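You operate a simulated robot arm through the tools that you are given. There is no shell and no other tool. Be economical: measure what you need, move in short steps, check, and stop when the job is done.

You run a simulated two-armed robot. Do the job below in one go: nothing can be reset, and whatever is moved stays where it is left.

TASK
Carry the small red tray from the packing table to the green bench and wind bobbin B7.
Fine: one run of the bench winder, at the turns already set; put the coil back on the tray and switch off.

It is judged by the outcome, as a careful person would: the job done as asked, and still so three seconds after it is handed in. It fails if anything else is knocked over, pushed out of place, dropped, spilled or broken.

THE ROBOT
Two 6-joint arms with two-finger grippers on one trunk, on a base that drives. Base frame: it is fixed to the floor where the robot stands at the start and does not move with it; the origin is under the middle of the robot, x ahead of it, y to its left, z up; the surface under the hand at the start is at about z = 0.8. Lengths are in m, angles in rad, forces in N, time in s.
The left shoulder is at the start at [0.03, 0.178, 0.988], the right one opposite. With the tool pointing down near the work surface each hand reaches from about 0.46 to 0.84 m from the robot's upright axis, wherever it stands, measured 20 degrees to its own side. Places, roughly: bench winder switch [0.6, 1.1, 0.9]; brass thumb screw [0.5, 1.5, 0.9]; fifth peg of the small red tray [0.5, 0.2, 0.8]; lock key [0.5, 1.1, 0.9]; spindle of the bench winder [0.6, 1.4, 0.8]; top of the green bench [0.6, 0.8, 0.8]; wing nut [0.6, 1.5, 0.9]. Payload 2.54 kg a hand.
The tool frame of a hand sits at the grasp point between the pads (the TCP): z along the fingers, y along the line on which they close. The tips reach 0.03 m beyond it. The gripper opens to 0.116 m. The gripper's body begins 0.095 m behind the TCP.
Orientation is that of the tool frame in the base frame, as [roll, pitch, yaw] about the fixed x, y, z axes, in that order (R = Rz(yaw) Ry(pitch) Rx(roll)). With the fingers straight down and closing along the base's y, the tool's x points along the base's -x, its y along +y and its z along -z.

THE INTERFACE
- The arms move only by the tool move_arm. It takes "left_moves", "right_moves" or both (then of equal length, played together; a hand with none holds still); each is a list of rows, each a list of 7 numbers: the turn, a rotation vector about the tool's x, y, z in rad, then the shift along the tool's x, y, z in m, then the opening, from 0 (shut) to 1 (fully open). In form: [[wx, wy, wz, dx, dy, dz, gripper], ...]. A call has 1 to 10 rows; each row shifts and turns the commanded pose from where the row before left it, along the tool's axes as they then stand. Rows are played at 5 a second. More than 0.05 m and 0.15 rad between two rows, or a gripper value outside its range, and nothing of the call is played. A pose out of reach is approached as far as the arm can. The call stops where the force on the tool passes 80 N (or 10 N more than at its start, if that is more) or the arm is blocked; 0.2 s more then pass. The fingers move at their own pace (about 0.153 m/s each) and stop on an object; they squeeze with about 25 N. The grip force told is the motor's: it shows also when the fingers shut on nothing. Time passes only in rows, and 0.2 s behind the last, so rows that do not move let the fingers close. It gives the time, the measured TCP pose, the force on the tool (base axes), the opening and the grip force at its end, in the units of the frame above (readings bear some noise), with the torque about the TCP (base axes, N m) and any sound that the robot's microphone picked up.
- Cameras (640 x 400 px; columns grow to the right, rows downward): "scene" is now at [0.0295, 0.0306, 1.6986]; the picture's right is [0.43, -0.90, 0.00], its down [-0.78, -0.37, -0.51] and it looks along [0.46, 0.22, -0.86] (base axes); focal length 293 px, centre (320, 200). "left" rides on the left gripper at [0.069, 0.015, -0.122] in its tool frame; the picture's right is [-0.21, 0.98, 0.00], its down [-0.83, -0.18, -0.53] and it looks along [-0.52, -0.11, 0.85] (tool axes); focal length 251 px, centre (320, 200). "right" rides on the right gripper at [0.069, -0.015, -0.122] in its tool frame; the picture's right is [0.21, 0.98, 0.00], its down [-0.83, 0.18, -0.53] and it looks along [-0.52, 0.11, 0.85] (tool axes); focal length 251 px, centre (320, 200). There is no depth. A picture from a camera that has moved, and an enlarged one, comes with that camera's place and axes in the base frame and with its lens.
- grab_frame(camera): a new picture of that camera. It takes no simulated time.
- slide_trunk(by): slides the trunk up (or, below 0, down) by that many m; the arms and the scene camera ride with it, the base frame stays. It gives what a move gives, with no picture.
- steer(legs): drives the robot by 1 to 6 legs, each [ahead, left, turn to the left] in m, m and rad, along the robot's own axes; the way and the turn of a leg run together, so that a leg with both is an arc; at most 1.5 m and 3.142 rad a leg. The arms and the cameras ride along, it lands a little off, and it stops where it bumps. It gives what a move gives.
- pan_tilt(pan, tilt): turns the head with the scene camera to pan (to the left, within 2.496 rad either way) and tilt (down, from -0.506 to 1.204), counted from straight ahead of the robot. It gives what a move gives.
- enlarge(camera, box): a new picture of the part [left, top, right, bottom] of that camera's present view, enlarged. It takes no simulated time.
- sign_off(): hands the job in; it is judged then, once.

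Go step by step. Nothing tells you exact positions but the pictures and the camera data: compare them with the known pose of the tool, close in by small moves and look again before you grip or let go. The budget is 120 turns and 92 pictures, counting those below and the enlarged ones. Unless the task says otherwise, let go and move clear before handing in, and close with one line.

The tools are called after "Emit:" by a JSON object that holds its "op" and its "data". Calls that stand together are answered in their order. move_arm: Moves the arms, as the interface text tells. Its arguments: {"type":"object","properties":{"left_moves":{"type":"array","items":{"type":"array","items":{"type":"number"}}},"right_moves":{"type":"array","items":{"type":"array","items":{"type":"number"}}}},"required":[]} The other tools are called the same way: slide_trunk (by) slides the trunk up or down; steer (legs) drives the base; pan_tilt (pan, tilt) turns the head that bears the scene camera; grab_frame (camera) takes a picture; enlarge (camera, box) takes an enlarged picture of a part of a camera's view; sign_off () hands the job in.

At the start:

```text
clock: 0.0
left_ee_pos: [0.382, 0.4066, 1.1038]
left_ee_rot: [-3.141, 0.0, 3.141]
left_force: [-0.7, -0.3, -1.0]
left_wrist_torque: [-0.03, -0.02, 0.0]
left_opening: 0.1161
left_grasp_force: 0.1
right_ee_pos: [0.5565, 0.0228, 1.0238]
right_ee_rot: [-3.141, 0.0, 3.141]
right_force: [0.2, -0.3, 0.8]
right_wrist_torque: [-0.02, -0.04, 0.01]
right_opening: 0.1159
right_grasp_force: 0.2
trunk travel left (down, up): [-0.2, 0.34]
robot x, y, heading: [0.0013, -0.0029, 0.004]
head pan, tilt: [0.44, 1.031]
```

scene: 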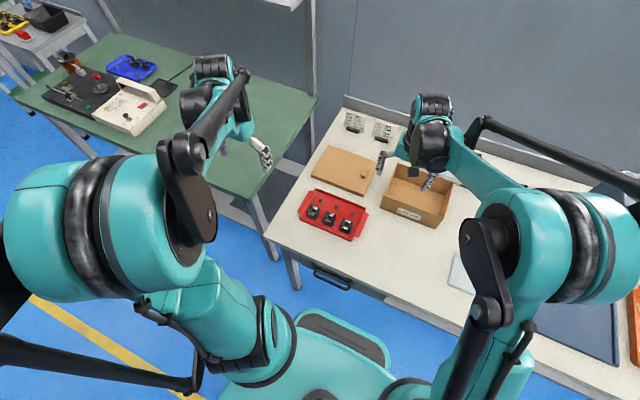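
right: 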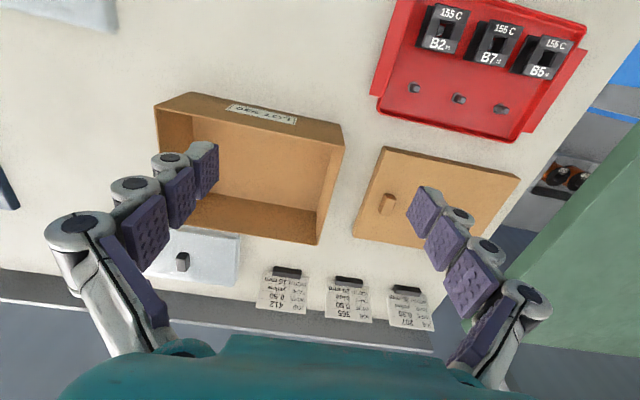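
left: 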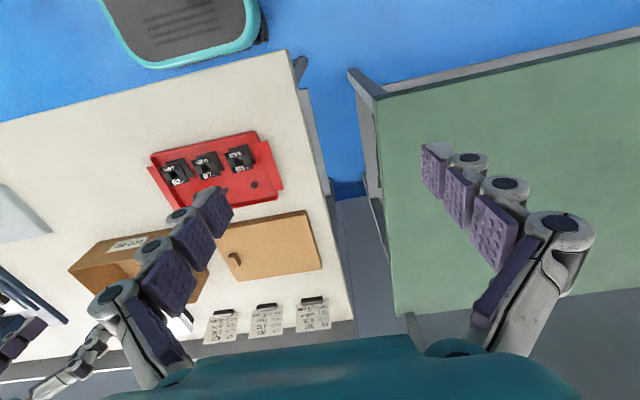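

I see the packing table with a red tray (three bobbins B2, B7, B5 and three empty pegs), a lidless box and job tickets; the green bench to the left carries the winder. I'll look closer at the tickets, tray and winder first.

Emit:
{"op": "enlarge", "data": {"camera": "right", "box": [220, 240, 460, 390]}}

Emit:
{"op": "enlarge", "data": {"camera": "right", "box": [360, 0, 600, 150]}}

Emit:
{"op": "enlarge", "data": {"camera": "scene", "box": [20, 30, 220, 155]}}

```text
2.67 times, centred on (340, 315) of right
camera zoom: at [0.4875, 0.0059, 1.146], right [-0.21, 0.98, 0.0], down [0.83, 0.18, 0.53], along [0.52, 0.11, -0.85], focal length 670 px, centre (267, -107)
```

zoom: 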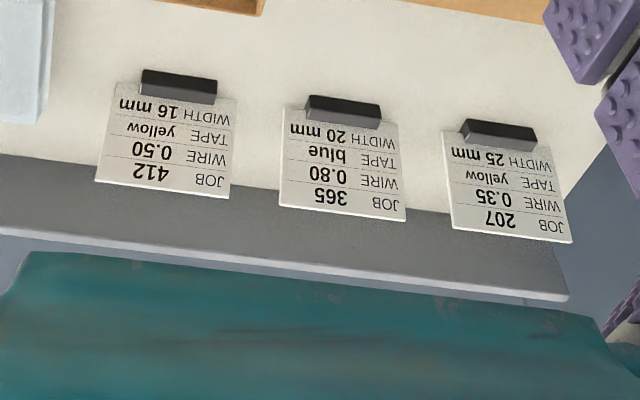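

```text
2.67 times, centred on (480, 75) of right
camera zoom: at [0.4875, 0.0059, 1.146], right [-0.21, 0.98, 0.0], down [0.83, 0.18, 0.53], along [0.52, 0.11, -0.85], focal length 670 px, centre (-107, 533)
```

zoom: 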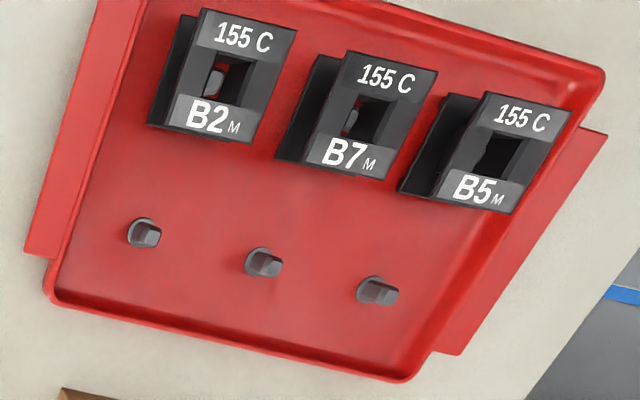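

```text
3.20 times, centred on (120, 92) of scene
camera zoom: at [0.0295, 0.0306, 1.6986], right [0.43, -0.9, 0.0], down [-0.78, -0.37, -0.51], along [0.46, 0.22, -0.86], focal length 939 px, centre (960, 544)
```

zoom: 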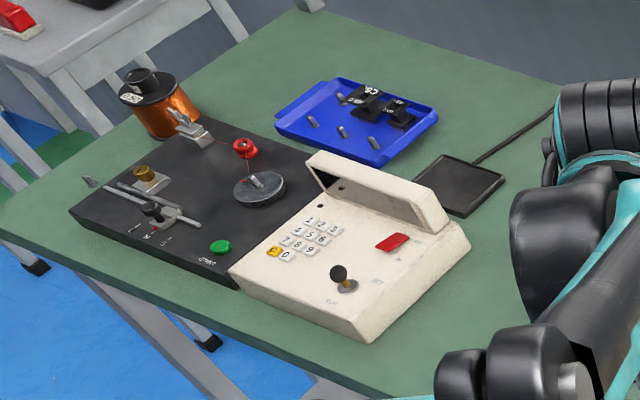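

The tray seems aligned with the base axes, with pegs about 60 mm apart and a flange on each end. I'll look closer at the tray's ends and read the far end of the room.

Emit:
{"op": "enlarge", "data": {"camera": "left", "box": [130, 110, 306, 220]}}

Emit:
{"op": "enlarge", "data": {"camera": "scene", "box": [270, 160, 430, 260]}}

```text
3.64 times, centred on (218, 165) of left
camera zoom: at [0.3134, 0.4222, 1.2263], right [0.21, 0.98, 0.0], down [0.83, -0.18, 0.53], along [0.52, -0.11, -0.85], focal length 914 px, centre (691, 327)
```

zoom: 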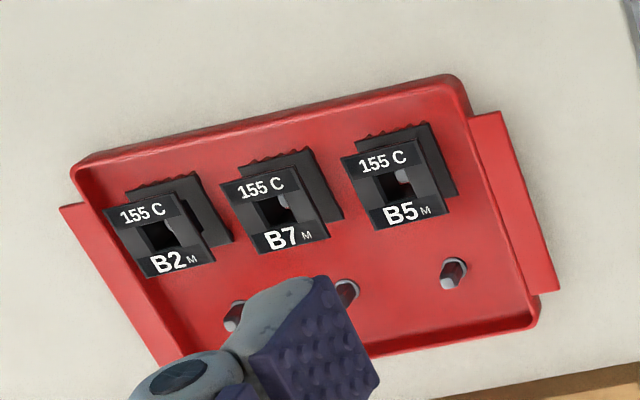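

```text
4.00 times, centred on (350, 210) of scene
camera zoom: at [0.0295, 0.0306, 1.6986], right [0.43, -0.9, 0.0], down [-0.78, -0.37, -0.51], along [0.46, 0.22, -0.86], focal length 1173 px, centre (200, 160)
```

zoom: 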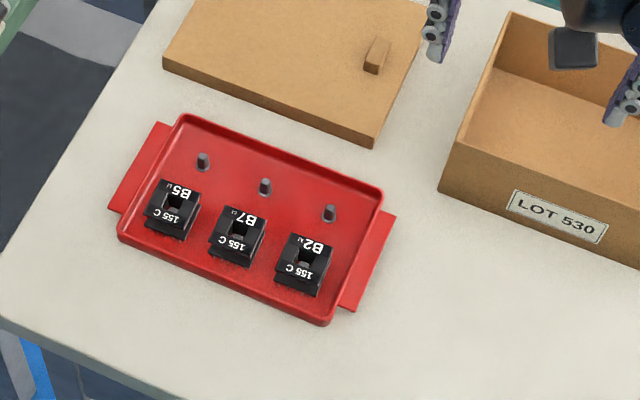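

Plan: pinch the tray at both short ends, each hand clamping the end wall and ear along y in the bobbin-free strip between the rows. I'll bring both hands above the ends and look.

Emit:
{"op": "move_arm", "data": {"left_moves": [[0, 0, 0, -0.0186, -0.022, 0.03, 1], [0, 0, 0, -0.0186, -0.022, 0.03, 1], [0, 0, 0, -0.0186, -0.022, 0.03, 1], [0, 0, 0, -0.0186, -0.022, 0.03, 0.6], [0, 0, 0, -0.0186, -0.022, 0.03, 0.6]], "right_moves": [[0, 0, 0, 0.016, 0.013, 0.014, 1], [0, 0, 0, 0.016, 0.013, 0.014, 1], [0, 0, 0, 0.016, 0.013, 0.014, 1], [0, 0, 0, 0.016, 0.013, 0.014, 0.6], [0, 0, 0, 0.016, 0.013, 0.014, 0.6]]}}

Emit:
{"op": "grab_frame", "data": {"camera": "left"}}

Emit:
{"op": "grab_frame", "data": {"camera": "right"}}

```text
clock: 1.2
left_ee_pos: [0.4743, 0.2968, 0.9528]
left_ee_rot: [-3.141, 0.0, -3.141]
left_force: [0.4, 0.0, -0.3]
left_wrist_torque: [0.01, 0.02, 0.01]
left_opening: 0.0697
left_grasp_force: 0.1
right_ee_pos: [0.4783, 0.0879, 0.9547]
right_ee_rot: [3.142, 0.0, -3.14]
right_force: [-0.3, 0.4, 0.4]
right_wrist_torque: [0.02, 0.02, 0.02]
right_opening: 0.0698
right_grasp_force: 0.0
trunk travel left (down, up): [-0.2, 0.34]
robot x, y, heading: [-0.0011, -0.0001, 0.001]
head pan, tilt: [0.44, 1.031]
```

```text
83 pictures are left
camera left: at [0.4068, 0.3124, 1.0758], right [0.21, 0.98, 0.0], down [0.83, -0.18, 0.53], along [0.52, -0.11, -0.85], focal length 251 px, centre (320, 200)
```

left: 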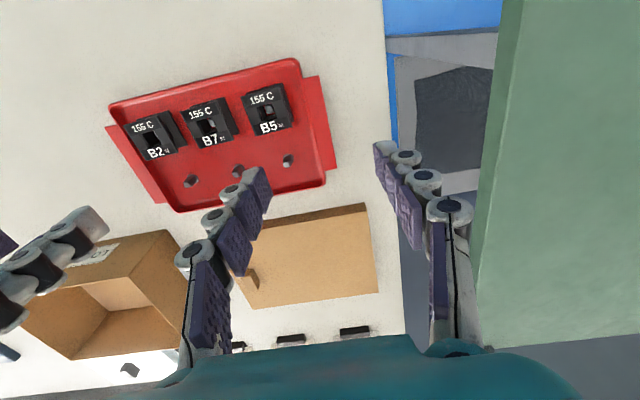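

```text
82 pictures are left
camera right: at [0.4083, 0.0712, 1.0757], right [-0.21, 0.98, 0.0], down [0.83, 0.18, 0.53], along [0.52, 0.11, -0.85], focal length 251 px, centre (320, 200)
```

right: 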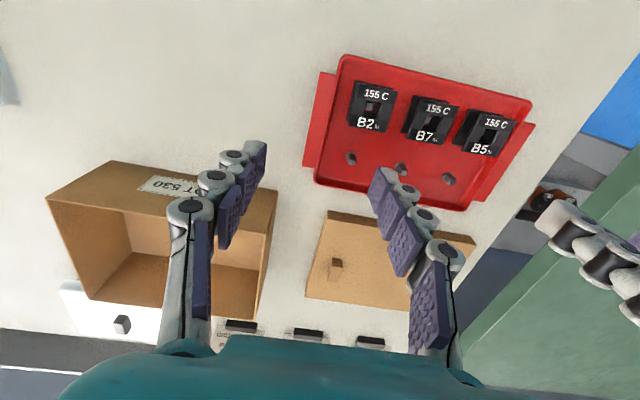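

The end walls are at y≈0.290 and 0.090 with ears out to 0.306 and 0.075. I'll narrow the fingers and come down just above the walls, then look.

Emit:
{"op": "move_arm", "data": {"left_moves": [[0, 0, 0, -0.01, 0, 0.02, 0.4], [0, 0, 0, 0, 0, 0.035, 0.4], [0, 0, 0, 0, 0, 0.035, 0.4], [0, 0, 0, 0, 0, 0.0, 0.4]], "right_moves": [[0, 0, 0, -0.007, -0.0045, 0.02, 0.4], [0, 0, 0, 0, 0, 0.035, 0.4], [0, 0, 0, 0, 0, 0.035, 0.4], [0, 0, 0, 0, 0, 0, 0.4]]}}

Emit:
{"op": "enlarge", "data": {"camera": "left", "box": [120, 60, 440, 260]}}

Emit:
{"op": "enlarge", "data": {"camera": "right", "box": [200, 60, 520, 260]}}

```text
clock: 2.2
left_ee_pos: [0.4836, 0.2963, 0.8642]
left_ee_rot: [3.141, 0.001, -3.141]
left_force: [0.6, 0.2, 0.9]
left_wrist_torque: [0.04, -0.02, 0.01]
left_opening: 0.0463
left_grasp_force: 0.0
right_ee_pos: [0.483, 0.0834, 0.865]
right_ee_rot: [3.141, -0.001, -3.141]
right_force: [0.2, -0.6, 1.4]
right_wrist_torque: [0.01, -0.08, 0.0]
right_opening: 0.0464
right_grasp_force: 0.0
trunk travel left (down, up): [-0.2, 0.34]
robot x, y, heading: [-0.0021, -0.003, -0.0]
head pan, tilt: [0.44, 1.031]
```

```text
2.00 times, centred on (280, 160) of left
camera zoom: at [0.4161, 0.312, 0.9868], right [0.21, 0.98, 0.0], down [0.83, -0.18, 0.53], along [0.52, -0.11, -0.85], focal length 503 px, centre (400, 280)
```

zoom: 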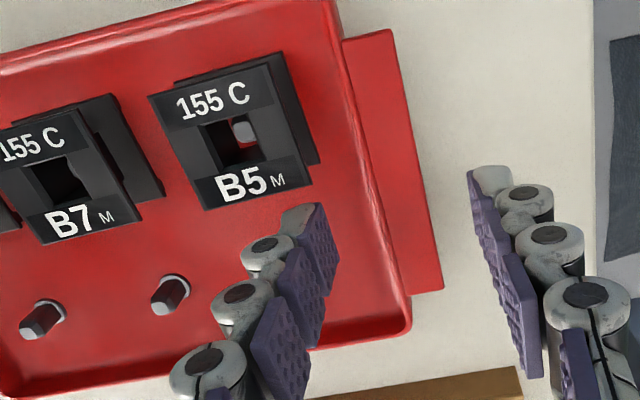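

```text
2.00 times, centred on (360, 160) of right
camera zoom: at [0.4134, 0.0658, 0.9865], right [-0.21, 0.98, 0.0], down [0.83, 0.18, 0.53], along [0.52, 0.11, -0.85], focal length 503 px, centre (240, 280)
```

zoom: 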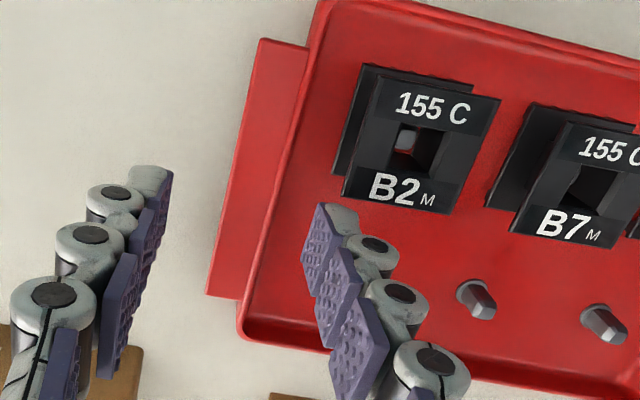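

The rim and ears sit at z≈0.82, and the inner fingers will clear B5 and B2 by several millimetres. I'll go down to tips at about 0.811 and close gently.

Emit:
{"op": "move_arm", "data": {"left_moves": [[0, 0, 0, -0.001, 0, 0.012, 0.4], [0, 0, 0, 0, 0, 0.011, 0.4], [0, 0, 0, 0, 0, 0, 0.25], [0, 0, 0, 0, 0, 0, 0.1], [0, 0, 0, 0, 0, 0, 0.0], [0, 0, 0, 0, 0, 0, 0]], "right_moves": [[0, 0, 0, -0.001, 0, 0.012, 0.4], [0, 0, 0, 0, 0, 0.012, 0.4], [0, 0, 0, 0, 0, 0, 0.25], [0, 0, 0, 0, 0, 0, 0.1], [0, 0, 0, 0, 0, 0, 0], [0, 0, 0, 0, 0, 0, 0]]}}

Emit:
{"op": "enlarge", "data": {"camera": "left", "box": [120, 60, 440, 260]}}

```text
clock: 3.6
left_ee_pos: [0.4855, 0.2952, 0.8411]
left_ee_rot: [-3.136, -0.001, 3.139]
left_force: [-0.5, -34.4, -0.1]
left_wrist_torque: [-0.81, 0.31, -0.03]
left_opening: 0.0187
left_grasp_force: 25.7
right_ee_pos: [0.4848, 0.0846, 0.8391]
right_ee_rot: [3.137, 0.001, -3.141]
right_force: [1.6, 33.8, -0.2]
right_wrist_torque: [0.92, -0.34, -0.11]
right_opening: 0.0185
right_grasp_force: 25.3
trunk travel left (down, up): [-0.2, 0.34]
robot x, y, heading: [-0.0, -0.0003, -0.002]
head pan, tilt: [0.44, 1.031]
```

```text
2.00 times, centred on (280, 160) of left
camera zoom: at [0.418, 0.3111, 0.9631], right [0.22, 0.98, -0.01], down [0.83, -0.18, 0.53], along [0.52, -0.12, -0.84], focal length 503 px, centre (400, 280)
```

zoom: 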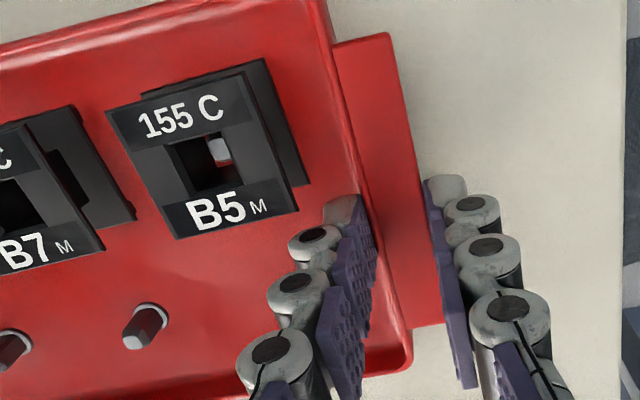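

Both hands hold (19 mm grip), but they pull apart against each other a bit. I'll ease each inward about 1 mm, then lift.

Emit:
{"op": "move_arm", "data": {"left_moves": [[0, 0, 0, 0, -0.001, 0, 0], [0, 0, 0, 0, 0, -0.01, 0], [0, 0, 0, 0, 0, -0.02, 0]], "right_moves": [[0, 0, 0, 0, 0.001, 0, 0], [0, 0, 0, 0, 0, -0.01, 0], [0, 0, 0, 0, 0, -0.02, 0]]}}

Emit:
{"op": "grab_frame", "data": {"camera": "scene"}}

```text
clock: 4.4
left_ee_pos: [0.4854, 0.2973, 0.8725]
left_ee_rot: [3.137, 0.001, -3.137]
left_force: [0.3, 0.0, 1.0]
left_wrist_torque: [0.0, 0.0, 0.0]
left_opening: 0.0297
left_grasp_force: 0.1
right_ee_pos: [0.483, 0.0823, 0.8709]
right_ee_rot: [-3.138, 0.001, 3.141]
right_force: [-0.1, -0.2, 1.1]
right_wrist_torque: [-0.01, 0.0, -0.02]
right_opening: 0.0295
right_grasp_force: 0.2
trunk travel left (down, up): [-0.2, 0.34]
robot x, y, heading: [0.0014, 0.001, -0.001]
head pan, tilt: [0.44, 1.031]
```

```text
78 pictures are left
camera scene: at [0.0281, 0.03, 1.6987], right [0.43, -0.9, 0.0], down [-0.78, -0.37, -0.51], along [0.46, 0.22, -0.86], focal length 293 px, centre (320, 200)
```

scene: 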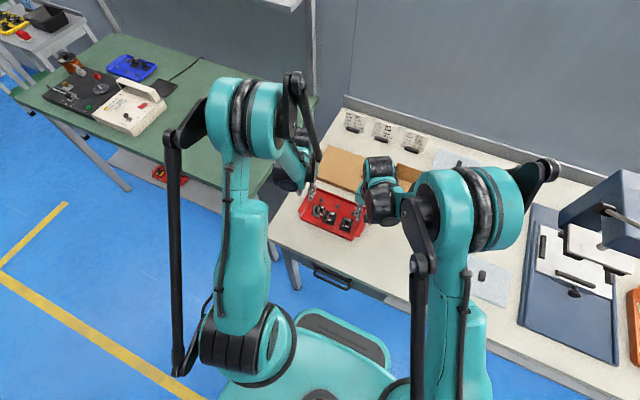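

The fingers came off the tray on lifting; the tray looks still on the table. I'll check closely what happened.

Emit:
{"op": "enlarge", "data": {"camera": "left", "box": [60, 40, 460, 290]}}

Emit:
{"op": "enlarge", "data": {"camera": "right", "box": [180, 40, 580, 290]}}

```text
1.60 times, centred on (260, 165) of left
camera zoom: at [0.4172, 0.3124, 0.9944], right [0.21, 0.98, 0.0], down [0.83, -0.18, 0.53], along [0.52, -0.11, -0.84], focal length 402 px, centre (416, 256)
```

zoom: 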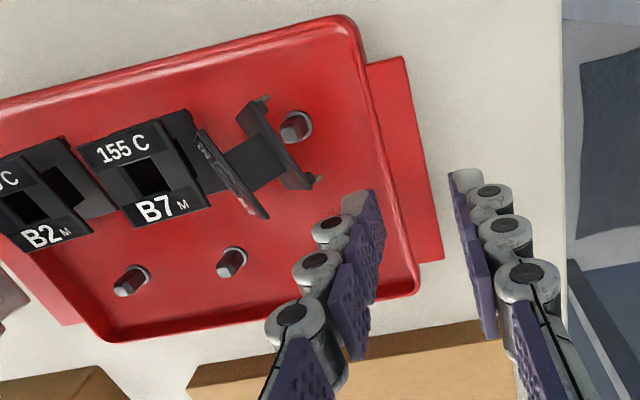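

```text
1.60 times, centred on (380, 165) of right
camera zoom: at [0.4147, 0.0657, 0.993], right [-0.21, 0.98, 0.0], down [0.83, 0.18, 0.53], along [0.52, 0.11, -0.85], focal length 402 px, centre (224, 256)
```

zoom: 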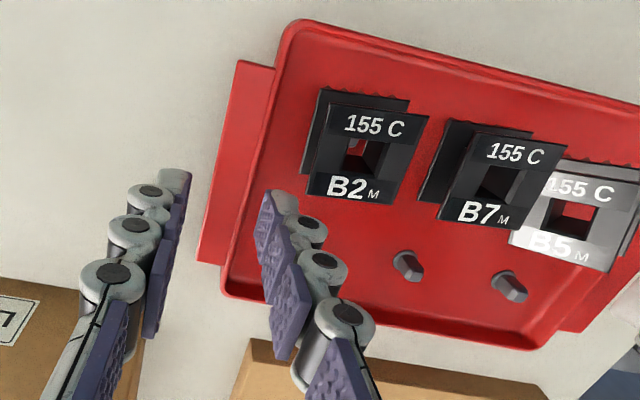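

The tray slipped out of the pinch (sloped inner wall), and B5 came off its peg and lies on its side in the tray. I'll back both hands off, inspect, and put B5 back before trying a better, tilted grip.

Emit:
{"op": "move_arm", "data": {"left_moves": [[0, 0, 0, 0, 0, -0.03, 0.4], [0, 0, 0, 0, 0, -0.04, 0.5], [0, 0, 0, 0.01, 0, -0.04, 0.6]], "right_moves": [[0, 0, 0, 0, 0, -0.03, 0.4], [0, 0, 0, 0, -0.04, -0.03, 0.5], [0, 0, 0, 0.0, -0.04, -0.03, 0.6]]}}

Emit:
{"op": "enlarge", "data": {"camera": "left", "box": [80, 30, 400, 230]}}

Emit:
{"op": "enlarge", "data": {"camera": "right", "box": [280, 10, 600, 210]}}

```text
clock: 5.2
left_ee_pos: [0.4739, 0.2939, 0.9832]
left_ee_rot: [3.14, 0.002, -3.142]
left_force: [0.0, -0.3, 0.8]
left_wrist_torque: [0.01, -0.01, 0.01]
left_opening: 0.0697
left_grasp_force: 0.0
right_ee_pos: [0.482, 0.0039, 0.9622]
right_ee_rot: [-3.141, 0.002, -3.141]
right_force: [-0.6, 0.0, -0.1]
right_wrist_torque: [0.07, -0.09, 0.03]
right_opening: 0.0696
right_grasp_force: 0.1
trunk travel left (down, up): [-0.2, 0.34]
robot x, y, heading: [0.0026, -0.0015, -0.001]
head pan, tilt: [0.44, 1.031]
```

```text
2.00 times, centred on (240, 130) of left
camera zoom: at [0.4049, 0.3097, 1.1055], right [0.21, 0.98, 0.0], down [0.82, -0.18, 0.54], along [0.52, -0.11, -0.84], focal length 503 px, centre (480, 340)
```

zoom: 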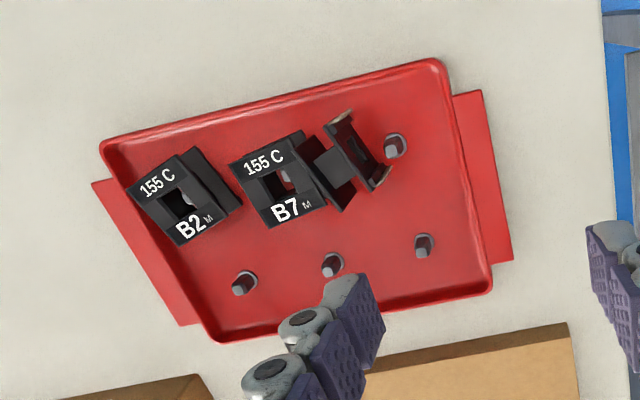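

```text
2.00 times, centred on (440, 110) of right
camera zoom: at [0.4129, -0.0131, 1.0845], right [-0.21, 0.98, 0.0], down [0.82, 0.18, 0.54], along [0.52, 0.12, -0.84], focal length 503 px, centre (80, 380)
```

zoom: 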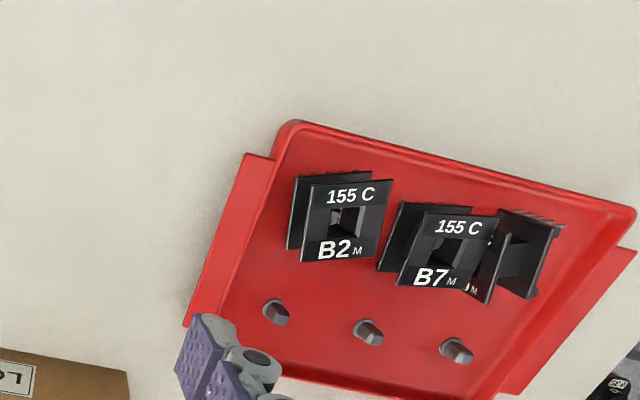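

B5 lies with its axis along y, about 15° turned, centred near (0.451, 0.228), its label face against B7. I'll turn the left hand about 75° so it closes across B5's flanges, then check from above.

Emit:
{"op": "move_arm", "data": {"left_moves": [[0, 0, 0, 0.0115, -0.033, 0.015, 0.6], [0, 0, 0, 0.0115, -0.033, 0.015, 0.6], [0, 0, 0.15, 0, 0, 0, 0.6], [0, 0, 0.15, 0, 0, 0, 0.6], [0, 0, 0.15, 0, 0, 0, 0.6], [0, 0, 0.15, 0, 0, 0, 0.6], [0, 0, 0.15, 0, 0, 0, 0.6], [0, 0, 0.15, 0, 0, 0, 0.5], [0, 0, 0.15, 0, 0, 0, 0.5], [0, 0, 0.15, 0, 0, 0, 0.5]]}}

Emit:
{"op": "enlarge", "data": {"camera": "left", "box": [160, 50, 480, 250]}}

```text
clock: 7.4
left_ee_pos: [0.4518, 0.2296, 0.9518]
left_ee_rot: [3.141, -0.001, 1.938]
left_force: [-0.3, -0.1, -0.7]
left_wrist_torque: [-0.01, 0.02, 0.0]
left_opening: 0.0579
left_grasp_force: 0.0
right_ee_pos: [0.4843, 0.0038, 0.9604]
right_ee_rot: [3.141, 0.0, -3.14]
right_force: [0.5, 0.3, 0.9]
right_wrist_torque: [0.02, -0.01, -0.02]
right_opening: 0.0697
right_grasp_force: 0.0
trunk travel left (down, up): [-0.2, 0.34]
robot x, y, heading: [-0.0036, -0.0022, 0.002]
head pan, tilt: [0.44, 1.031]
```

```text
2.00 times, centred on (320, 150) of left
camera zoom: at [0.4426, 0.2996, 1.0736], right [0.99, 0.15, 0.0], down [0.13, -0.84, 0.53], along [0.08, -0.53, -0.85], focal length 503 px, centre (320, 300)
```

zoom: 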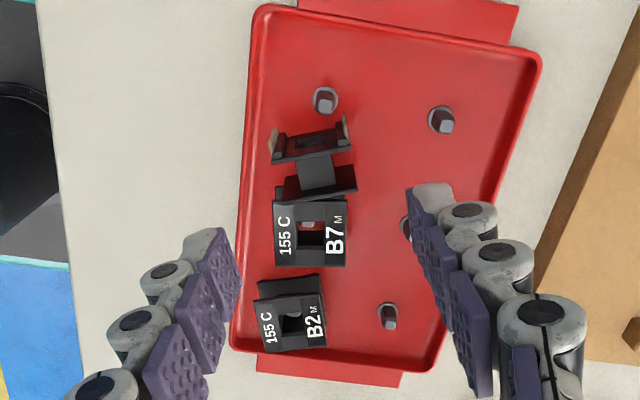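

B5 is at about (0.4525, 0.224). I'll correct the hand, descend so only the fingertips overlap B5's upper part, staying above the rim, and close.

Emit:
{"op": "move_arm", "data": {"left_moves": [[0, 0, 0.07, 0, 0, 0, 0.4], [0, 0, 0, -0.0056, -0.001, 0.03, 0.4], [0, 0, 0, 0, 0, 0.035, 0.4], [0, 0, 0, 0, 0, 0.026, 0.4], [0, 0, 0, 0, 0, 0, 0.4]]}}

Emit:
{"op": "enlarge", "data": {"camera": "left", "box": [160, 50, 480, 250]}}

Emit:
{"op": "enlarge", "data": {"camera": "right", "box": [320, 10, 640, 210]}}

```text
clock: 8.6
left_ee_pos: [0.4525, 0.2247, 0.8596]
left_ee_rot: [3.14, -0.001, 1.874]
left_force: [0.0, -0.2, 1.1]
left_wrist_torque: [-0.04, -0.04, 0.02]
left_opening: 0.0464
left_grasp_force: 0.1
right_ee_pos: [0.4849, 0.0049, 0.9619]
right_ee_rot: [-3.14, -0.002, 3.141]
right_force: [-0.5, 0.5, 0.0]
right_wrist_torque: [0.0, -0.01, 0.02]
right_opening: 0.0697
right_grasp_force: 0.1
trunk travel left (down, up): [-0.2, 0.34]
robot x, y, heading: [0.0031, 0.0011, 0.0]
head pan, tilt: [0.44, 1.031]
```

```text
2.00 times, centred on (320, 150) of left
camera zoom: at [0.4474, 0.2948, 0.982], right [1.0, 0.08, 0.0], down [0.07, -0.84, 0.53], along [0.05, -0.53, -0.85], focal length 503 px, centre (320, 300)
```

zoom: 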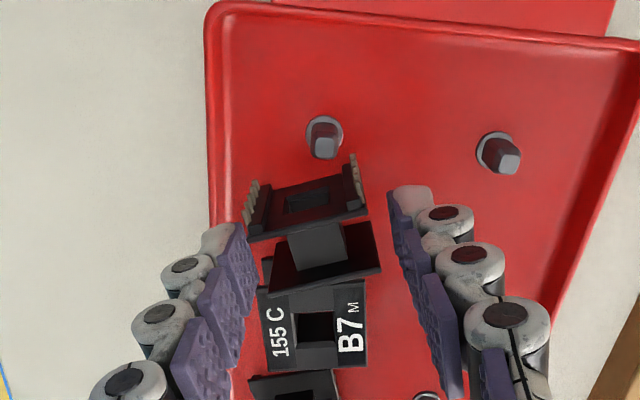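

```text
2.00 times, centred on (480, 110) of right
camera zoom: at [0.4152, -0.0119, 1.0835], right [-0.21, 0.98, 0.0], down [0.83, 0.18, 0.53], along [0.52, 0.11, -0.85], focal length 503 px, centre (0, 380)
```

zoom: 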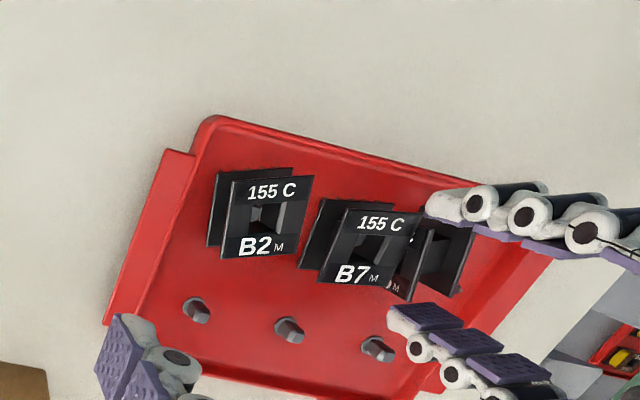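

The fingertips straddle B5 well. Closing on it.

Emit:
{"op": "move_arm", "data": {"left_moves": [[0, 0, 0, 0, 0, 0, 0.32], [0, 0, 0, 0, 0, 0, 0.26], [0, 0, 0, 0, 0, 0, 0.1], [0, 0, 0, 0, 0, 0, 0], [0, 0, 0, 0, 0, 0, 0]]}}

Emit:
{"op": "enlarge", "data": {"camera": "left", "box": [160, 50, 480, 250]}}

```text
clock: 9.8
left_ee_pos: [0.4522, 0.2237, 0.8608]
left_ee_rot: [-3.141, 0.001, 1.871]
left_force: [0.4, 0.6, -0.3]
left_wrist_torque: [0.01, 0.01, 0.02]
left_opening: 0.0362
left_grasp_force: 24.8
right_ee_pos: [0.485, 0.0052, 0.9604]
right_ee_rot: [3.141, 0.0, 3.141]
right_force: [0.5, -0.6, 1.1]
right_wrist_torque: [0.02, 0.0, -0.01]
right_opening: 0.0694
right_grasp_force: 0.2
trunk travel left (down, up): [-0.2, 0.34]
robot x, y, heading: [-0.0001, 0.0003, -0.001]
head pan, tilt: [0.44, 1.031]
```

```text
2.00 times, centred on (320, 150) of left
camera zoom: at [0.4478, 0.2948, 0.9822], right [1.0, 0.09, 0.0], down [0.07, -0.84, 0.53], along [0.05, -0.53, -0.85], focal length 503 px, centre (320, 300)
```

zoom: 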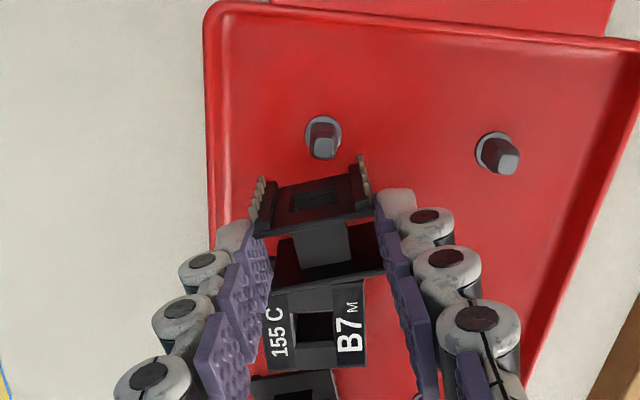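

B5 is held (36 mm). I'll lift it straight up, square the yaw, then begin turning it upright.

Emit:
{"op": "move_arm", "data": {"left_moves": [[0, 0, 0, 0, 0, -0.01, 0], [0, 0, 0, 0, 0, -0.02, 0], [0, 0, 0, 0, 0, -0.03, 0], [0, 0, 0, 0, 0, -0.04, 0], [0, 0, 0, 0, 0, -0.04, 0], [0, 0, 0.15, 0, 0, 0, 0], [0, 0, 0.15, 0, 0, 0, 0], [0, -0.15, 0, 0, 0, 0, 0], [0, -0.15, 0, 0, 0, 0, 0], [0, -0.15, 0, 0, 0, 0, 0]]}}

Emit:
{"op": "move_arm", "data": {"left_moves": [[0, -0.15, 0, 0, 0, -0.02, 0], [0, -0.15, 0, 0, 0, -0.02, 0], [0, -0.15, 0, 0, 0, -0.02, 0], [0, -0.15, 0, 0, 0, -0.02, 0], [0, -0.15, 0, 0, 0, 0, 0], [0, -0.15, 0, 0, 0, 0, 0], [0, -0.15, 0, 0, 0, 0, 0], [0, -0.07, 0, 0, 0, 0, 0]]}}

Emit:
{"op": "grab_frame", "data": {"camera": "right"}}

Emit:
{"op": "grab_frame", "data": {"camera": "scene"}}

```text
clock: 12.0
left_ee_pos: [0.4539, 0.2247, 1.0003]
left_ee_rot: [-3.141, 0.454, 1.57]
left_force: [-0.2, 0.3, -0.7]
left_wrist_torque: [-0.01, 0.02, 0.01]
left_opening: 0.0363
left_grasp_force: 25.4
right_ee_pos: [0.4857, 0.0058, 0.9608]
right_ee_rot: [-3.141, 0.001, 3.14]
right_force: [0.0, -0.7, 0.0]
right_wrist_torque: [-0.03, -0.01, 0.02]
right_opening: 0.0692
right_grasp_force: 0.0
trunk travel left (down, up): [-0.2, 0.34]
robot x, y, heading: [-0.0007, -0.0, 0.002]
head pan, tilt: [0.44, 1.031]
```

```text
clock: 13.8
left_ee_pos: [0.5165, 0.1653, 1.0622]
left_ee_rot: [-0.561, 1.569, -2.126]
left_force: [0.0, 0.0, 0.0]
left_wrist_torque: [0.01, -0.05, -0.01]
left_opening: 0.0361
left_grasp_force: 24.7
left hand out of reach, approached as far as the arm can: row 4, 5, 6, 7
right_ee_pos: [0.4841, 0.0056, 0.9614]
right_ee_rot: [-3.141, -0.001, -3.14]
right_force: [1.0, -0.6, 0.4]
right_wrist_torque: [0.0, -0.03, -0.02]
right_opening: 0.0694
right_grasp_force: 0.1
trunk travel left (down, up): [-0.2, 0.34]
robot x, y, heading: [-0.0027, -0.0006, 0.0]
head pan, tilt: [0.44, 1.031]
```

```text
69 pictures are left
camera right: at [0.4155, -0.0117, 1.0833], right [-0.21, 0.98, 0.0], down [0.83, 0.18, 0.53], along [0.52, 0.11, -0.85], focal length 251 px, centre (320, 200)
```

right: 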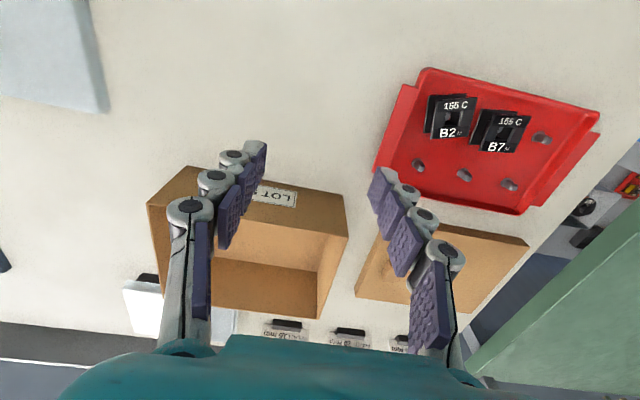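

```text
68 pictures are left
camera scene: at [0.0295, 0.0307, 1.6986], right [0.43, -0.9, 0.0], down [-0.78, -0.37, -0.51], along [0.46, 0.22, -0.86], focal length 293 px, centre (320, 200)
```

scene: 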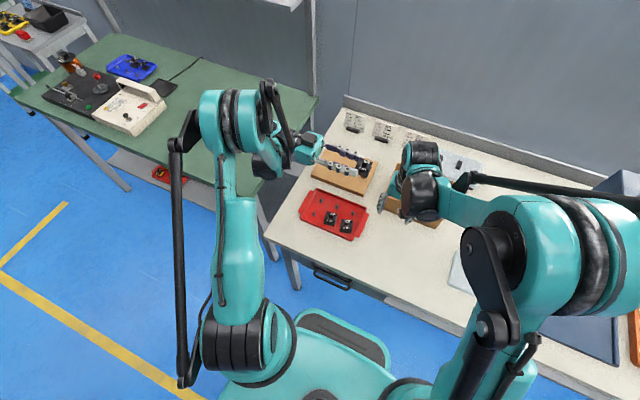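

The left hand is horizontal, holding B5 near (0.516, 0.127, 1.06). I'll look at it before the handover.

Emit:
{"op": "enlarge", "data": {"camera": "scene", "box": [290, 120, 450, 220]}}

Emit:
{"op": "enlarge", "data": {"camera": "left", "box": [160, 50, 480, 250]}}

```text
4.00 times, centred on (370, 170) of scene
camera zoom: at [0.0295, 0.0307, 1.6986], right [0.43, -0.9, 0.0], down [-0.78, -0.37, -0.51], along [0.46, 0.22, -0.86], focal length 1173 px, centre (120, 320)
```

zoom: 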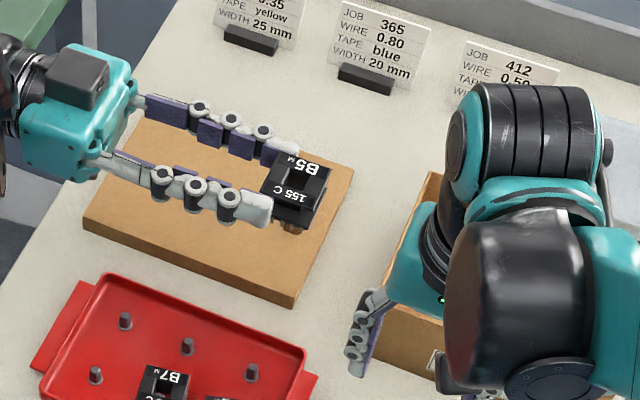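

```text
2.00 times, centred on (320, 150) of left
camera zoom: at [0.5319, 0.2873, 0.9929], right [0.98, 0.01, 0.21], down [-0.18, 0.53, 0.83], along [-0.11, -0.85, 0.52], focal length 503 px, centre (320, 300)
```

zoom: 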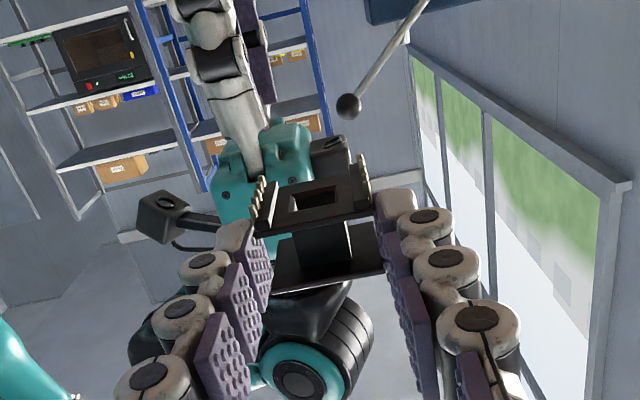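

B5 is upright, label up and facing the same way as the others. Now the right hand goes up, over it, and I'll check alignment before descending.

Emit:
{"op": "move_arm", "data": {"right_moves": [[0, 0, 0, 0, 0, -0.042, 0.6], [0, 0, 0, 0, 0, -0.042, 0.6], [0, 0, 0, 0, 0, -0.042, 0.6], [0, 0, 0, 0, 0, -0.042, 0.6], [0, 0, 0, -0.0103, 0.0405, 0, 0.6], [0, 0, 0, -0.0103, 0.0405, 0, 0.6], [0, 0, 0, -0.0103, 0.0405, 0, 0.55]]}}

Emit:
{"op": "grab_frame", "data": {"camera": "right"}}

Emit:
{"op": "enlarge", "data": {"camera": "left", "box": [160, 50, 480, 250]}}

```text
clock: 15.4
left_ee_pos: [0.516, 0.166, 1.0614]
left_ee_rot: [1.243, 1.57, -0.32]
left_force: [1.2, 0.3, -1.4]
left_wrist_torque: [-0.04, 0.01, -0.01]
left_opening: 0.0363
left_grasp_force: 25.3
right_ee_pos: [0.5167, 0.1279, 1.1266]
right_ee_rot: [-3.139, -0.002, 3.141]
right_force: [-0.4, -0.1, -0.4]
right_wrist_torque: [-0.08, 0.04, 0.0]
right_opening: 0.0638
right_grasp_force: 0.1
trunk travel left (down, up): [-0.2, 0.34]
robot x, y, heading: [0.0007, -0.0021, -0.001]
head pan, tilt: [0.44, 1.031]
```

```text
65 pictures are left
camera right: at [0.4476, 0.1109, 1.249], right [-0.21, 0.98, 0.0], down [0.83, 0.18, 0.53], along [0.52, 0.11, -0.85], focal length 251 px, centre (320, 200)
```

right: 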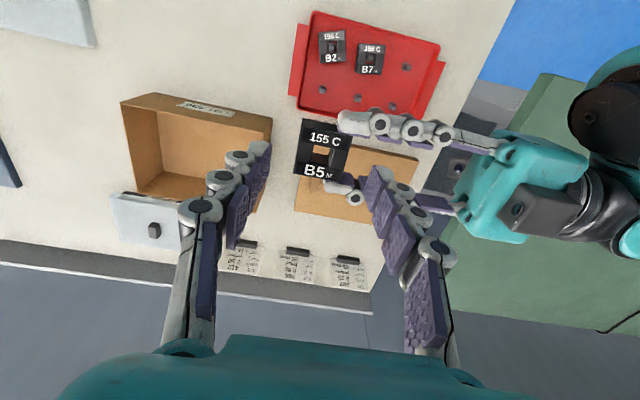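

```text
2.00 times, centred on (320, 150) of left
camera zoom: at [0.5328, 0.2886, 0.9921], right [0.98, 0.01, 0.21], down [-0.18, 0.53, 0.83], along [-0.11, -0.85, 0.52], focal length 503 px, centre (320, 300)
```

zoom: 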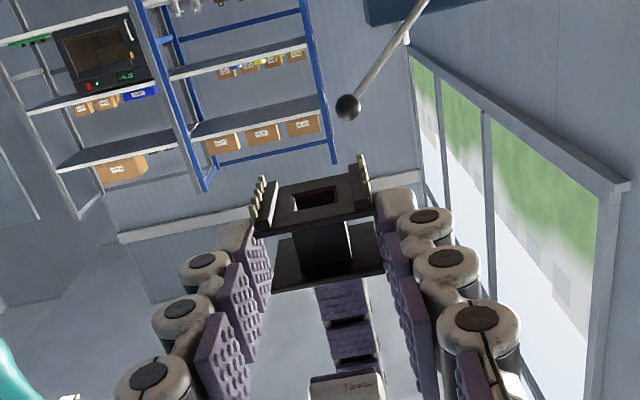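

The right hand is centred over B5. Descending and closing on it, with the left still holding.

Emit:
{"op": "move_arm", "data": {"right_moves": [[0, 0, 0, 0.002, -0.001, 0.022, 0.5], [0, 0, 0, 0, 0, 0.022, 0.5], [0, 0, 0, 0, 0, 0, 0.38], [0, 0, 0, 0, 0, 0, 0.3], [0, 0, 0, 0, 0, 0, 0.15], [0, 0, 0, 0, 0, 0, 0], [0, 0, 0, 0, 0, 0, 0]]}}

Emit:
{"op": "grab_frame", "data": {"camera": "right"}}

```text
clock: 17.0
left_ee_pos: [0.5168, 0.1639, 1.0616]
left_ee_rot: [3.065, 1.57, 1.501]
left_force: [-1.5, -21.8, -1.7]
left_wrist_torque: [-0.01, 0.02, -0.03]
left_opening: 0.0364
left_grasp_force: 25.4
right_ee_pos: [0.5135, 0.1259, 1.0839]
right_ee_rot: [3.14, -0.001, -3.14]
right_force: [0.3, 21.6, 1.4]
right_wrist_torque: [0.61, -0.04, 0.06]
right_opening: 0.0368
right_grasp_force: 25.3
trunk travel left (down, up): [-0.2, 0.34]
robot x, y, heading: [0.0012, 0.0031, 0.001]
head pan, tilt: [0.44, 1.031]
```

```text
63 pictures are left
camera right: at [0.4445, 0.1091, 1.2061], right [-0.22, 0.98, 0.0], down [0.83, 0.18, 0.53], along [0.52, 0.12, -0.85], focal length 251 px, centre (320, 200)
```

right: 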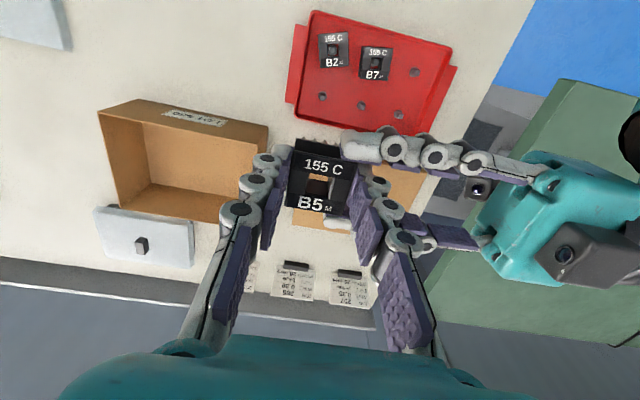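

Both hands hold B5. The left lets go and backs straight out.

Emit:
{"op": "move_arm", "data": {"left_moves": [[0, 0, 0, 0, 0, 0, 0.45], [0, 0, 0, 0, 0, 0, 0.5], [0, 0, 0, 0, 0, -0.03, 0.5], [0, 0, 0, 0, 0, -0.04, 0.5], [0, 0, 0, 0, 0, -0.04, 0.5], [0, 0, 0, 0, 0, -0.03, 0.5]]}}

Emit:
{"op": "grab_frame", "data": {"camera": "right"}}

```text
clock: 18.4
left_ee_pos: [0.5703, 0.1955, 1.0613]
left_ee_rot: [0.072, 1.571, -1.479]
left_force: [-0.1, 0.1, -0.4]
left_wrist_torque: [0.04, 0.0, 0.01]
left_opening: 0.0579
left_grasp_force: 0.0
left hand out of reach, approached as far as the arm can: row 3, 4, 5, 6
right_ee_pos: [0.5135, 0.1251, 1.0845]
right_ee_rot: [-3.14, -0.003, -3.141]
right_force: [0.0, 0.8, 0.6]
right_wrist_torque: [-0.04, 0.01, 0.0]
right_opening: 0.0369
right_grasp_force: 24.9
trunk travel left (down, up): [-0.2, 0.34]
robot x, y, heading: [0.001, 0.0018, 0.0]
head pan, tilt: [0.44, 1.031]
```

```text
62 pictures are left
camera right: at [0.4444, 0.1085, 1.2061], right [-0.22, 0.98, 0.0], down [0.83, 0.18, 0.53], along [0.52, 0.11, -0.85], focal length 251 px, centre (320, 200)
```

right: 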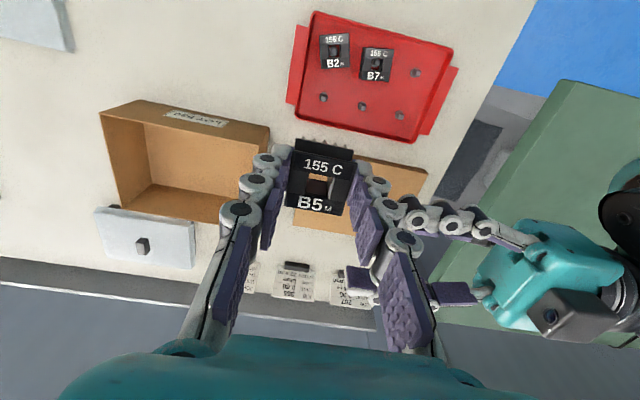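

The left is clear of B5 but reach-limited. I'll raise the right hand a little, then unwind the left to vertical and out to the left.

Emit:
{"op": "move_arm", "data": {"left_moves": [[0, 0, 0, 0, 0, 0, 0.5], [0, 0, 0, 0, 0, 0, 0.5], [0, 0.15, 0, 0, 0, 0, 0.5], [0, 0.15, 0, 0, 0, 0, 0.5], [0, 0.15, 0, 0, 0, 0, 0.5], [0, 0.15, 0, 0, 0, 0, 0.5], [0, 0.15, 0, 0, 0, 0, 0.5], [0, 0.15, 0, 0, 0, 0, 0.5], [0, 0.15, 0, 0, 0, 0, 0.5], [0, 0.15, 0, 0, 0, 0, 0.5]], "right_moves": [[0, 0, 0, 0, 0, -0.03, 0], [0, 0, 0, 0, 0, -0.03, 0], [0, 0, 0, 0.02, 0, 0, 0], [0, 0, 0, 0.02, 0, 0, 0], [0, 0, 0, 0, 0, 0, 0], [0, 0, 0, 0, 0, 0, 0], [0, 0, 0, 0, 0, 0, 0], [0, 0, 0, 0, 0, 0, 0], [0, 0, 0, 0, 0, 0, 0], [0, 0, 0, 0, 0, 0, 0]]}}

```text
clock: 20.6
left_ee_pos: [0.5679, 0.1952, 1.0614]
left_ee_rot: [-3.14, 0.367, 1.572]
left_force: [-0.1, 0.9, -0.3]
left_wrist_torque: [-0.02, -0.05, -0.03]
left_opening: 0.0581
left_grasp_force: 0.0
right_ee_pos: [0.4717, 0.1238, 1.1443]
right_ee_rot: [3.141, 0.0, -3.141]
right_force: [0.2, 0.3, -0.4]
right_wrist_torque: [0.0, -0.02, 0.0]
right_opening: 0.0367
right_grasp_force: 25.0
trunk travel left (down, up): [-0.2, 0.34]
robot x, y, heading: [0.0008, 0.001, 0.003]
head pan, tilt: [0.44, 1.031]
```

Now finish setting the left hand vertical and take it out to y≈0.42.

Emit:
{"op": "move_arm", "data": {"left_moves": [[0, 0.15, 0, 0, 0, 0, 0.5], [0, 0.15, 0, 0, 0, 0, 0.5], [0, 0.067, 0, 0, 0, 0, 0.5], [0, 0, 0, 0.045, -0.01, 0, 0.5], [0, 0, 0, 0.045, -0.01, 0, 0.5], [0, 0, 0, 0.045, -0.01, 0, 0.5], [0, 0, 0, 0.045, -0.01, 0, 0.5], [0, 0, 0, 0.045, -0.01, 0, 0.5]]}}

Emit:
{"op": "move_arm", "data": {"left_moves": [[0, 0, -0.15, 0, 0, 0, 0.5], [0, 0, -0.15, 0, 0, 0, 0.5], [0, 0, -0.15, 0, 0, 0, 0.5], [0, 0, -0.15, 0, 0, 0, 0.5], [0, 0, -0.15, 0, 0, 0, 0.5], [0, 0, -0.15, 0, 0, 0, 0.5], [0, 0, -0.15, 0, 0, 0, 0.5], [0, 0, -0.15, 0, 0, 0, 0.5]], "right_moves": [[0, 0, 0, 0.005, 0.028, 0, 0], [0, 0, 0, 0.005, 0.028, 0, 0], [0, 0, 0, 0.005, 0.028, 0, 0], [0, 0, 0, 0.005, 0.03, 0, 0], [0, 0, 0, 0, 0, 0.045, 0], [0, 0, 0, 0, 0, 0.045, 0], [0, 0, 0, 0, 0, 0.045, 0], [0, 0, 0, 0, 0, 0.045, 0]]}}

Emit:
{"op": "enlarge", "data": {"camera": "right", "box": [160, 60, 480, 260]}}

```text
clock: 21.4
left_ee_pos: [0.57, 0.2019, 1.0603]
left_ee_rot: [-3.141, 0.027, 1.584]
left_force: [0.6, -0.4, -0.3]
left_wrist_torque: [0.02, -0.01, 0.04]
left_opening: 0.0581
left_grasp_force: 0.0
right_ee_pos: [0.4712, 0.1173, 1.1448]
right_ee_rot: [-3.131, -0.005, 3.14]
right_force: [-2.8, -4.9, 1.0]
right_wrist_torque: [0.82, -0.33, 0.26]
right_opening: 0.0366
right_grasp_force: 24.8
trunk travel left (down, up): [-0.2, 0.34]
robot x, y, heading: [-0.0022, -0.0003, -0.0]
head pan, tilt: [0.44, 1.031]
stopped in row 3 (right hand): the force on the tool passed its limit at 101 N (the readings are from after the stop); the commanded pose is now the measured one
```

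```text
clock: 21.7
left_ee_pos: [0.5687, 0.2111, 1.0621]
left_ee_rot: [-3.139, 0.027, 1.674]
left_force: [0.9, -0.2, -0.3]
left_wrist_torque: [-0.02, -0.02, -0.05]
left_opening: 0.0577
left_grasp_force: 0.0
right_ee_pos: [0.4742, 0.1215, 1.1454]
right_ee_rot: [-3.12, -0.004, 3.134]
right_force: [-1.9, -5.1, -1.4]
right_wrist_torque: [0.82, -0.21, 0.26]
right_opening: 0.0366
right_grasp_force: 25.4
trunk travel left (down, up): [-0.2, 0.34]
robot x, y, heading: [-0.0029, 0.001, -0.001]
head pan, tilt: [0.44, 1.031]
stopped in row 1 (right hand): the force on the tool passed its limit at 117 N (the readings are from after the stop); the commanded pose is now the measured one
```

```text
2.00 times, centred on (320, 160) of right
camera zoom: at [0.404, 0.1087, 1.2674], right [-0.21, 0.98, -0.02], down [0.83, 0.19, 0.53], along [0.52, 0.09, -0.85], focal length 503 px, centre (320, 280)
```

zoom: 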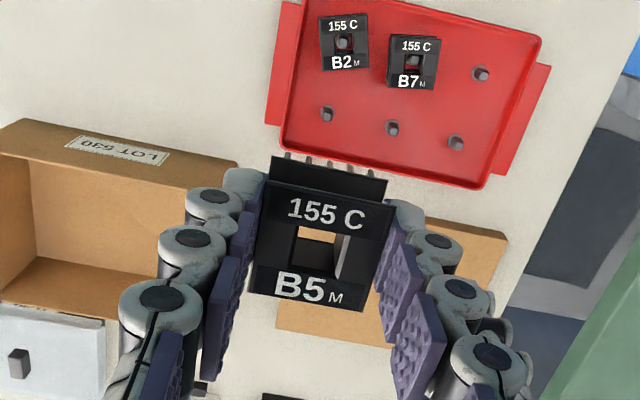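

The arms' wrists touched each other; B5 is still held. I'll move the right hand away to -y first, then take the left out.

Emit:
{"op": "move_arm", "data": {"right_moves": [[0, 0, 0, 0, -0.01, 0, 0], [0, 0, 0, 0, -0.03, 0, 0], [0, 0, 0, 0, -0.04, 0, 0], [0, 0, 0, 0, -0.04, 0, 0]]}}

Emit:
{"op": "move_arm", "data": {"left_moves": [[0, 0, 0, 0.045, -0.01, 0, 0.5], [0, 0, 0, 0.045, -0.01, 0, 0.5], [0, 0, 0, 0.045, -0.01, 0, 0.5], [0, 0, 0, 0.045, -0.01, 0, 0.5], [0, 0, 0, 0.045, -0.01, 0, 0.5]]}}

Emit:
{"op": "grab_frame", "data": {"camera": "scene"}}

```text
clock: 22.7
left_ee_pos: [0.5692, 0.2087, 1.0605]
left_ee_rot: [-3.14, 0.025, 1.672]
left_force: [0.4, 0.0, -1.1]
left_wrist_torque: [0.03, -0.02, -0.02]
left_opening: 0.0578
left_grasp_force: 0.0
right_ee_pos: [0.4718, 0.0, 1.147]
right_ee_rot: [-3.121, -0.007, 3.134]
right_force: [-0.2, 0.8, 0.3]
right_wrist_torque: [0.03, -0.03, 0.02]
right_opening: 0.0365
right_grasp_force: 25.0
trunk travel left (down, up): [-0.2, 0.34]
robot x, y, heading: [-0.0024, 0.0019, -0.0]
head pan, tilt: [0.44, 1.031]
```

```text
clock: 23.9
left_ee_pos: [0.4943, 0.4283, 1.0544]
left_ee_rot: [-3.14, 0.029, 1.672]
left_force: [0.6, 0.1, -0.1]
left_wrist_torque: [-0.06, 0.0, -0.02]
left_opening: 0.0579
left_grasp_force: 0.0
right_ee_pos: [0.472, 0.0021, 1.1473]
right_ee_rot: [-3.118, -0.005, 3.135]
right_force: [-0.7, 0.3, -0.3]
right_wrist_torque: [-0.05, 0.0, -0.03]
right_opening: 0.0367
right_grasp_force: 25.0
trunk travel left (down, up): [-0.2, 0.34]
robot x, y, heading: [0.0041, -0.0, 0.002]
head pan, tilt: [0.44, 1.031]
```

```text
60 pictures are left
camera scene: at [0.0291, 0.0322, 1.6986], right [0.43, -0.9, 0.0], down [-0.78, -0.37, -0.51], along [0.46, 0.22, -0.86], focal length 293 px, centre (320, 200)
```

scene: 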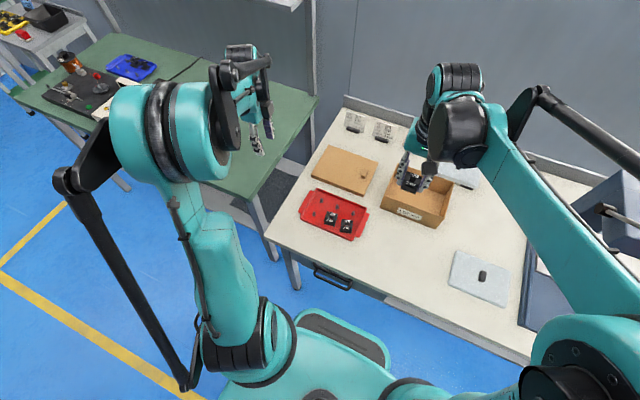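

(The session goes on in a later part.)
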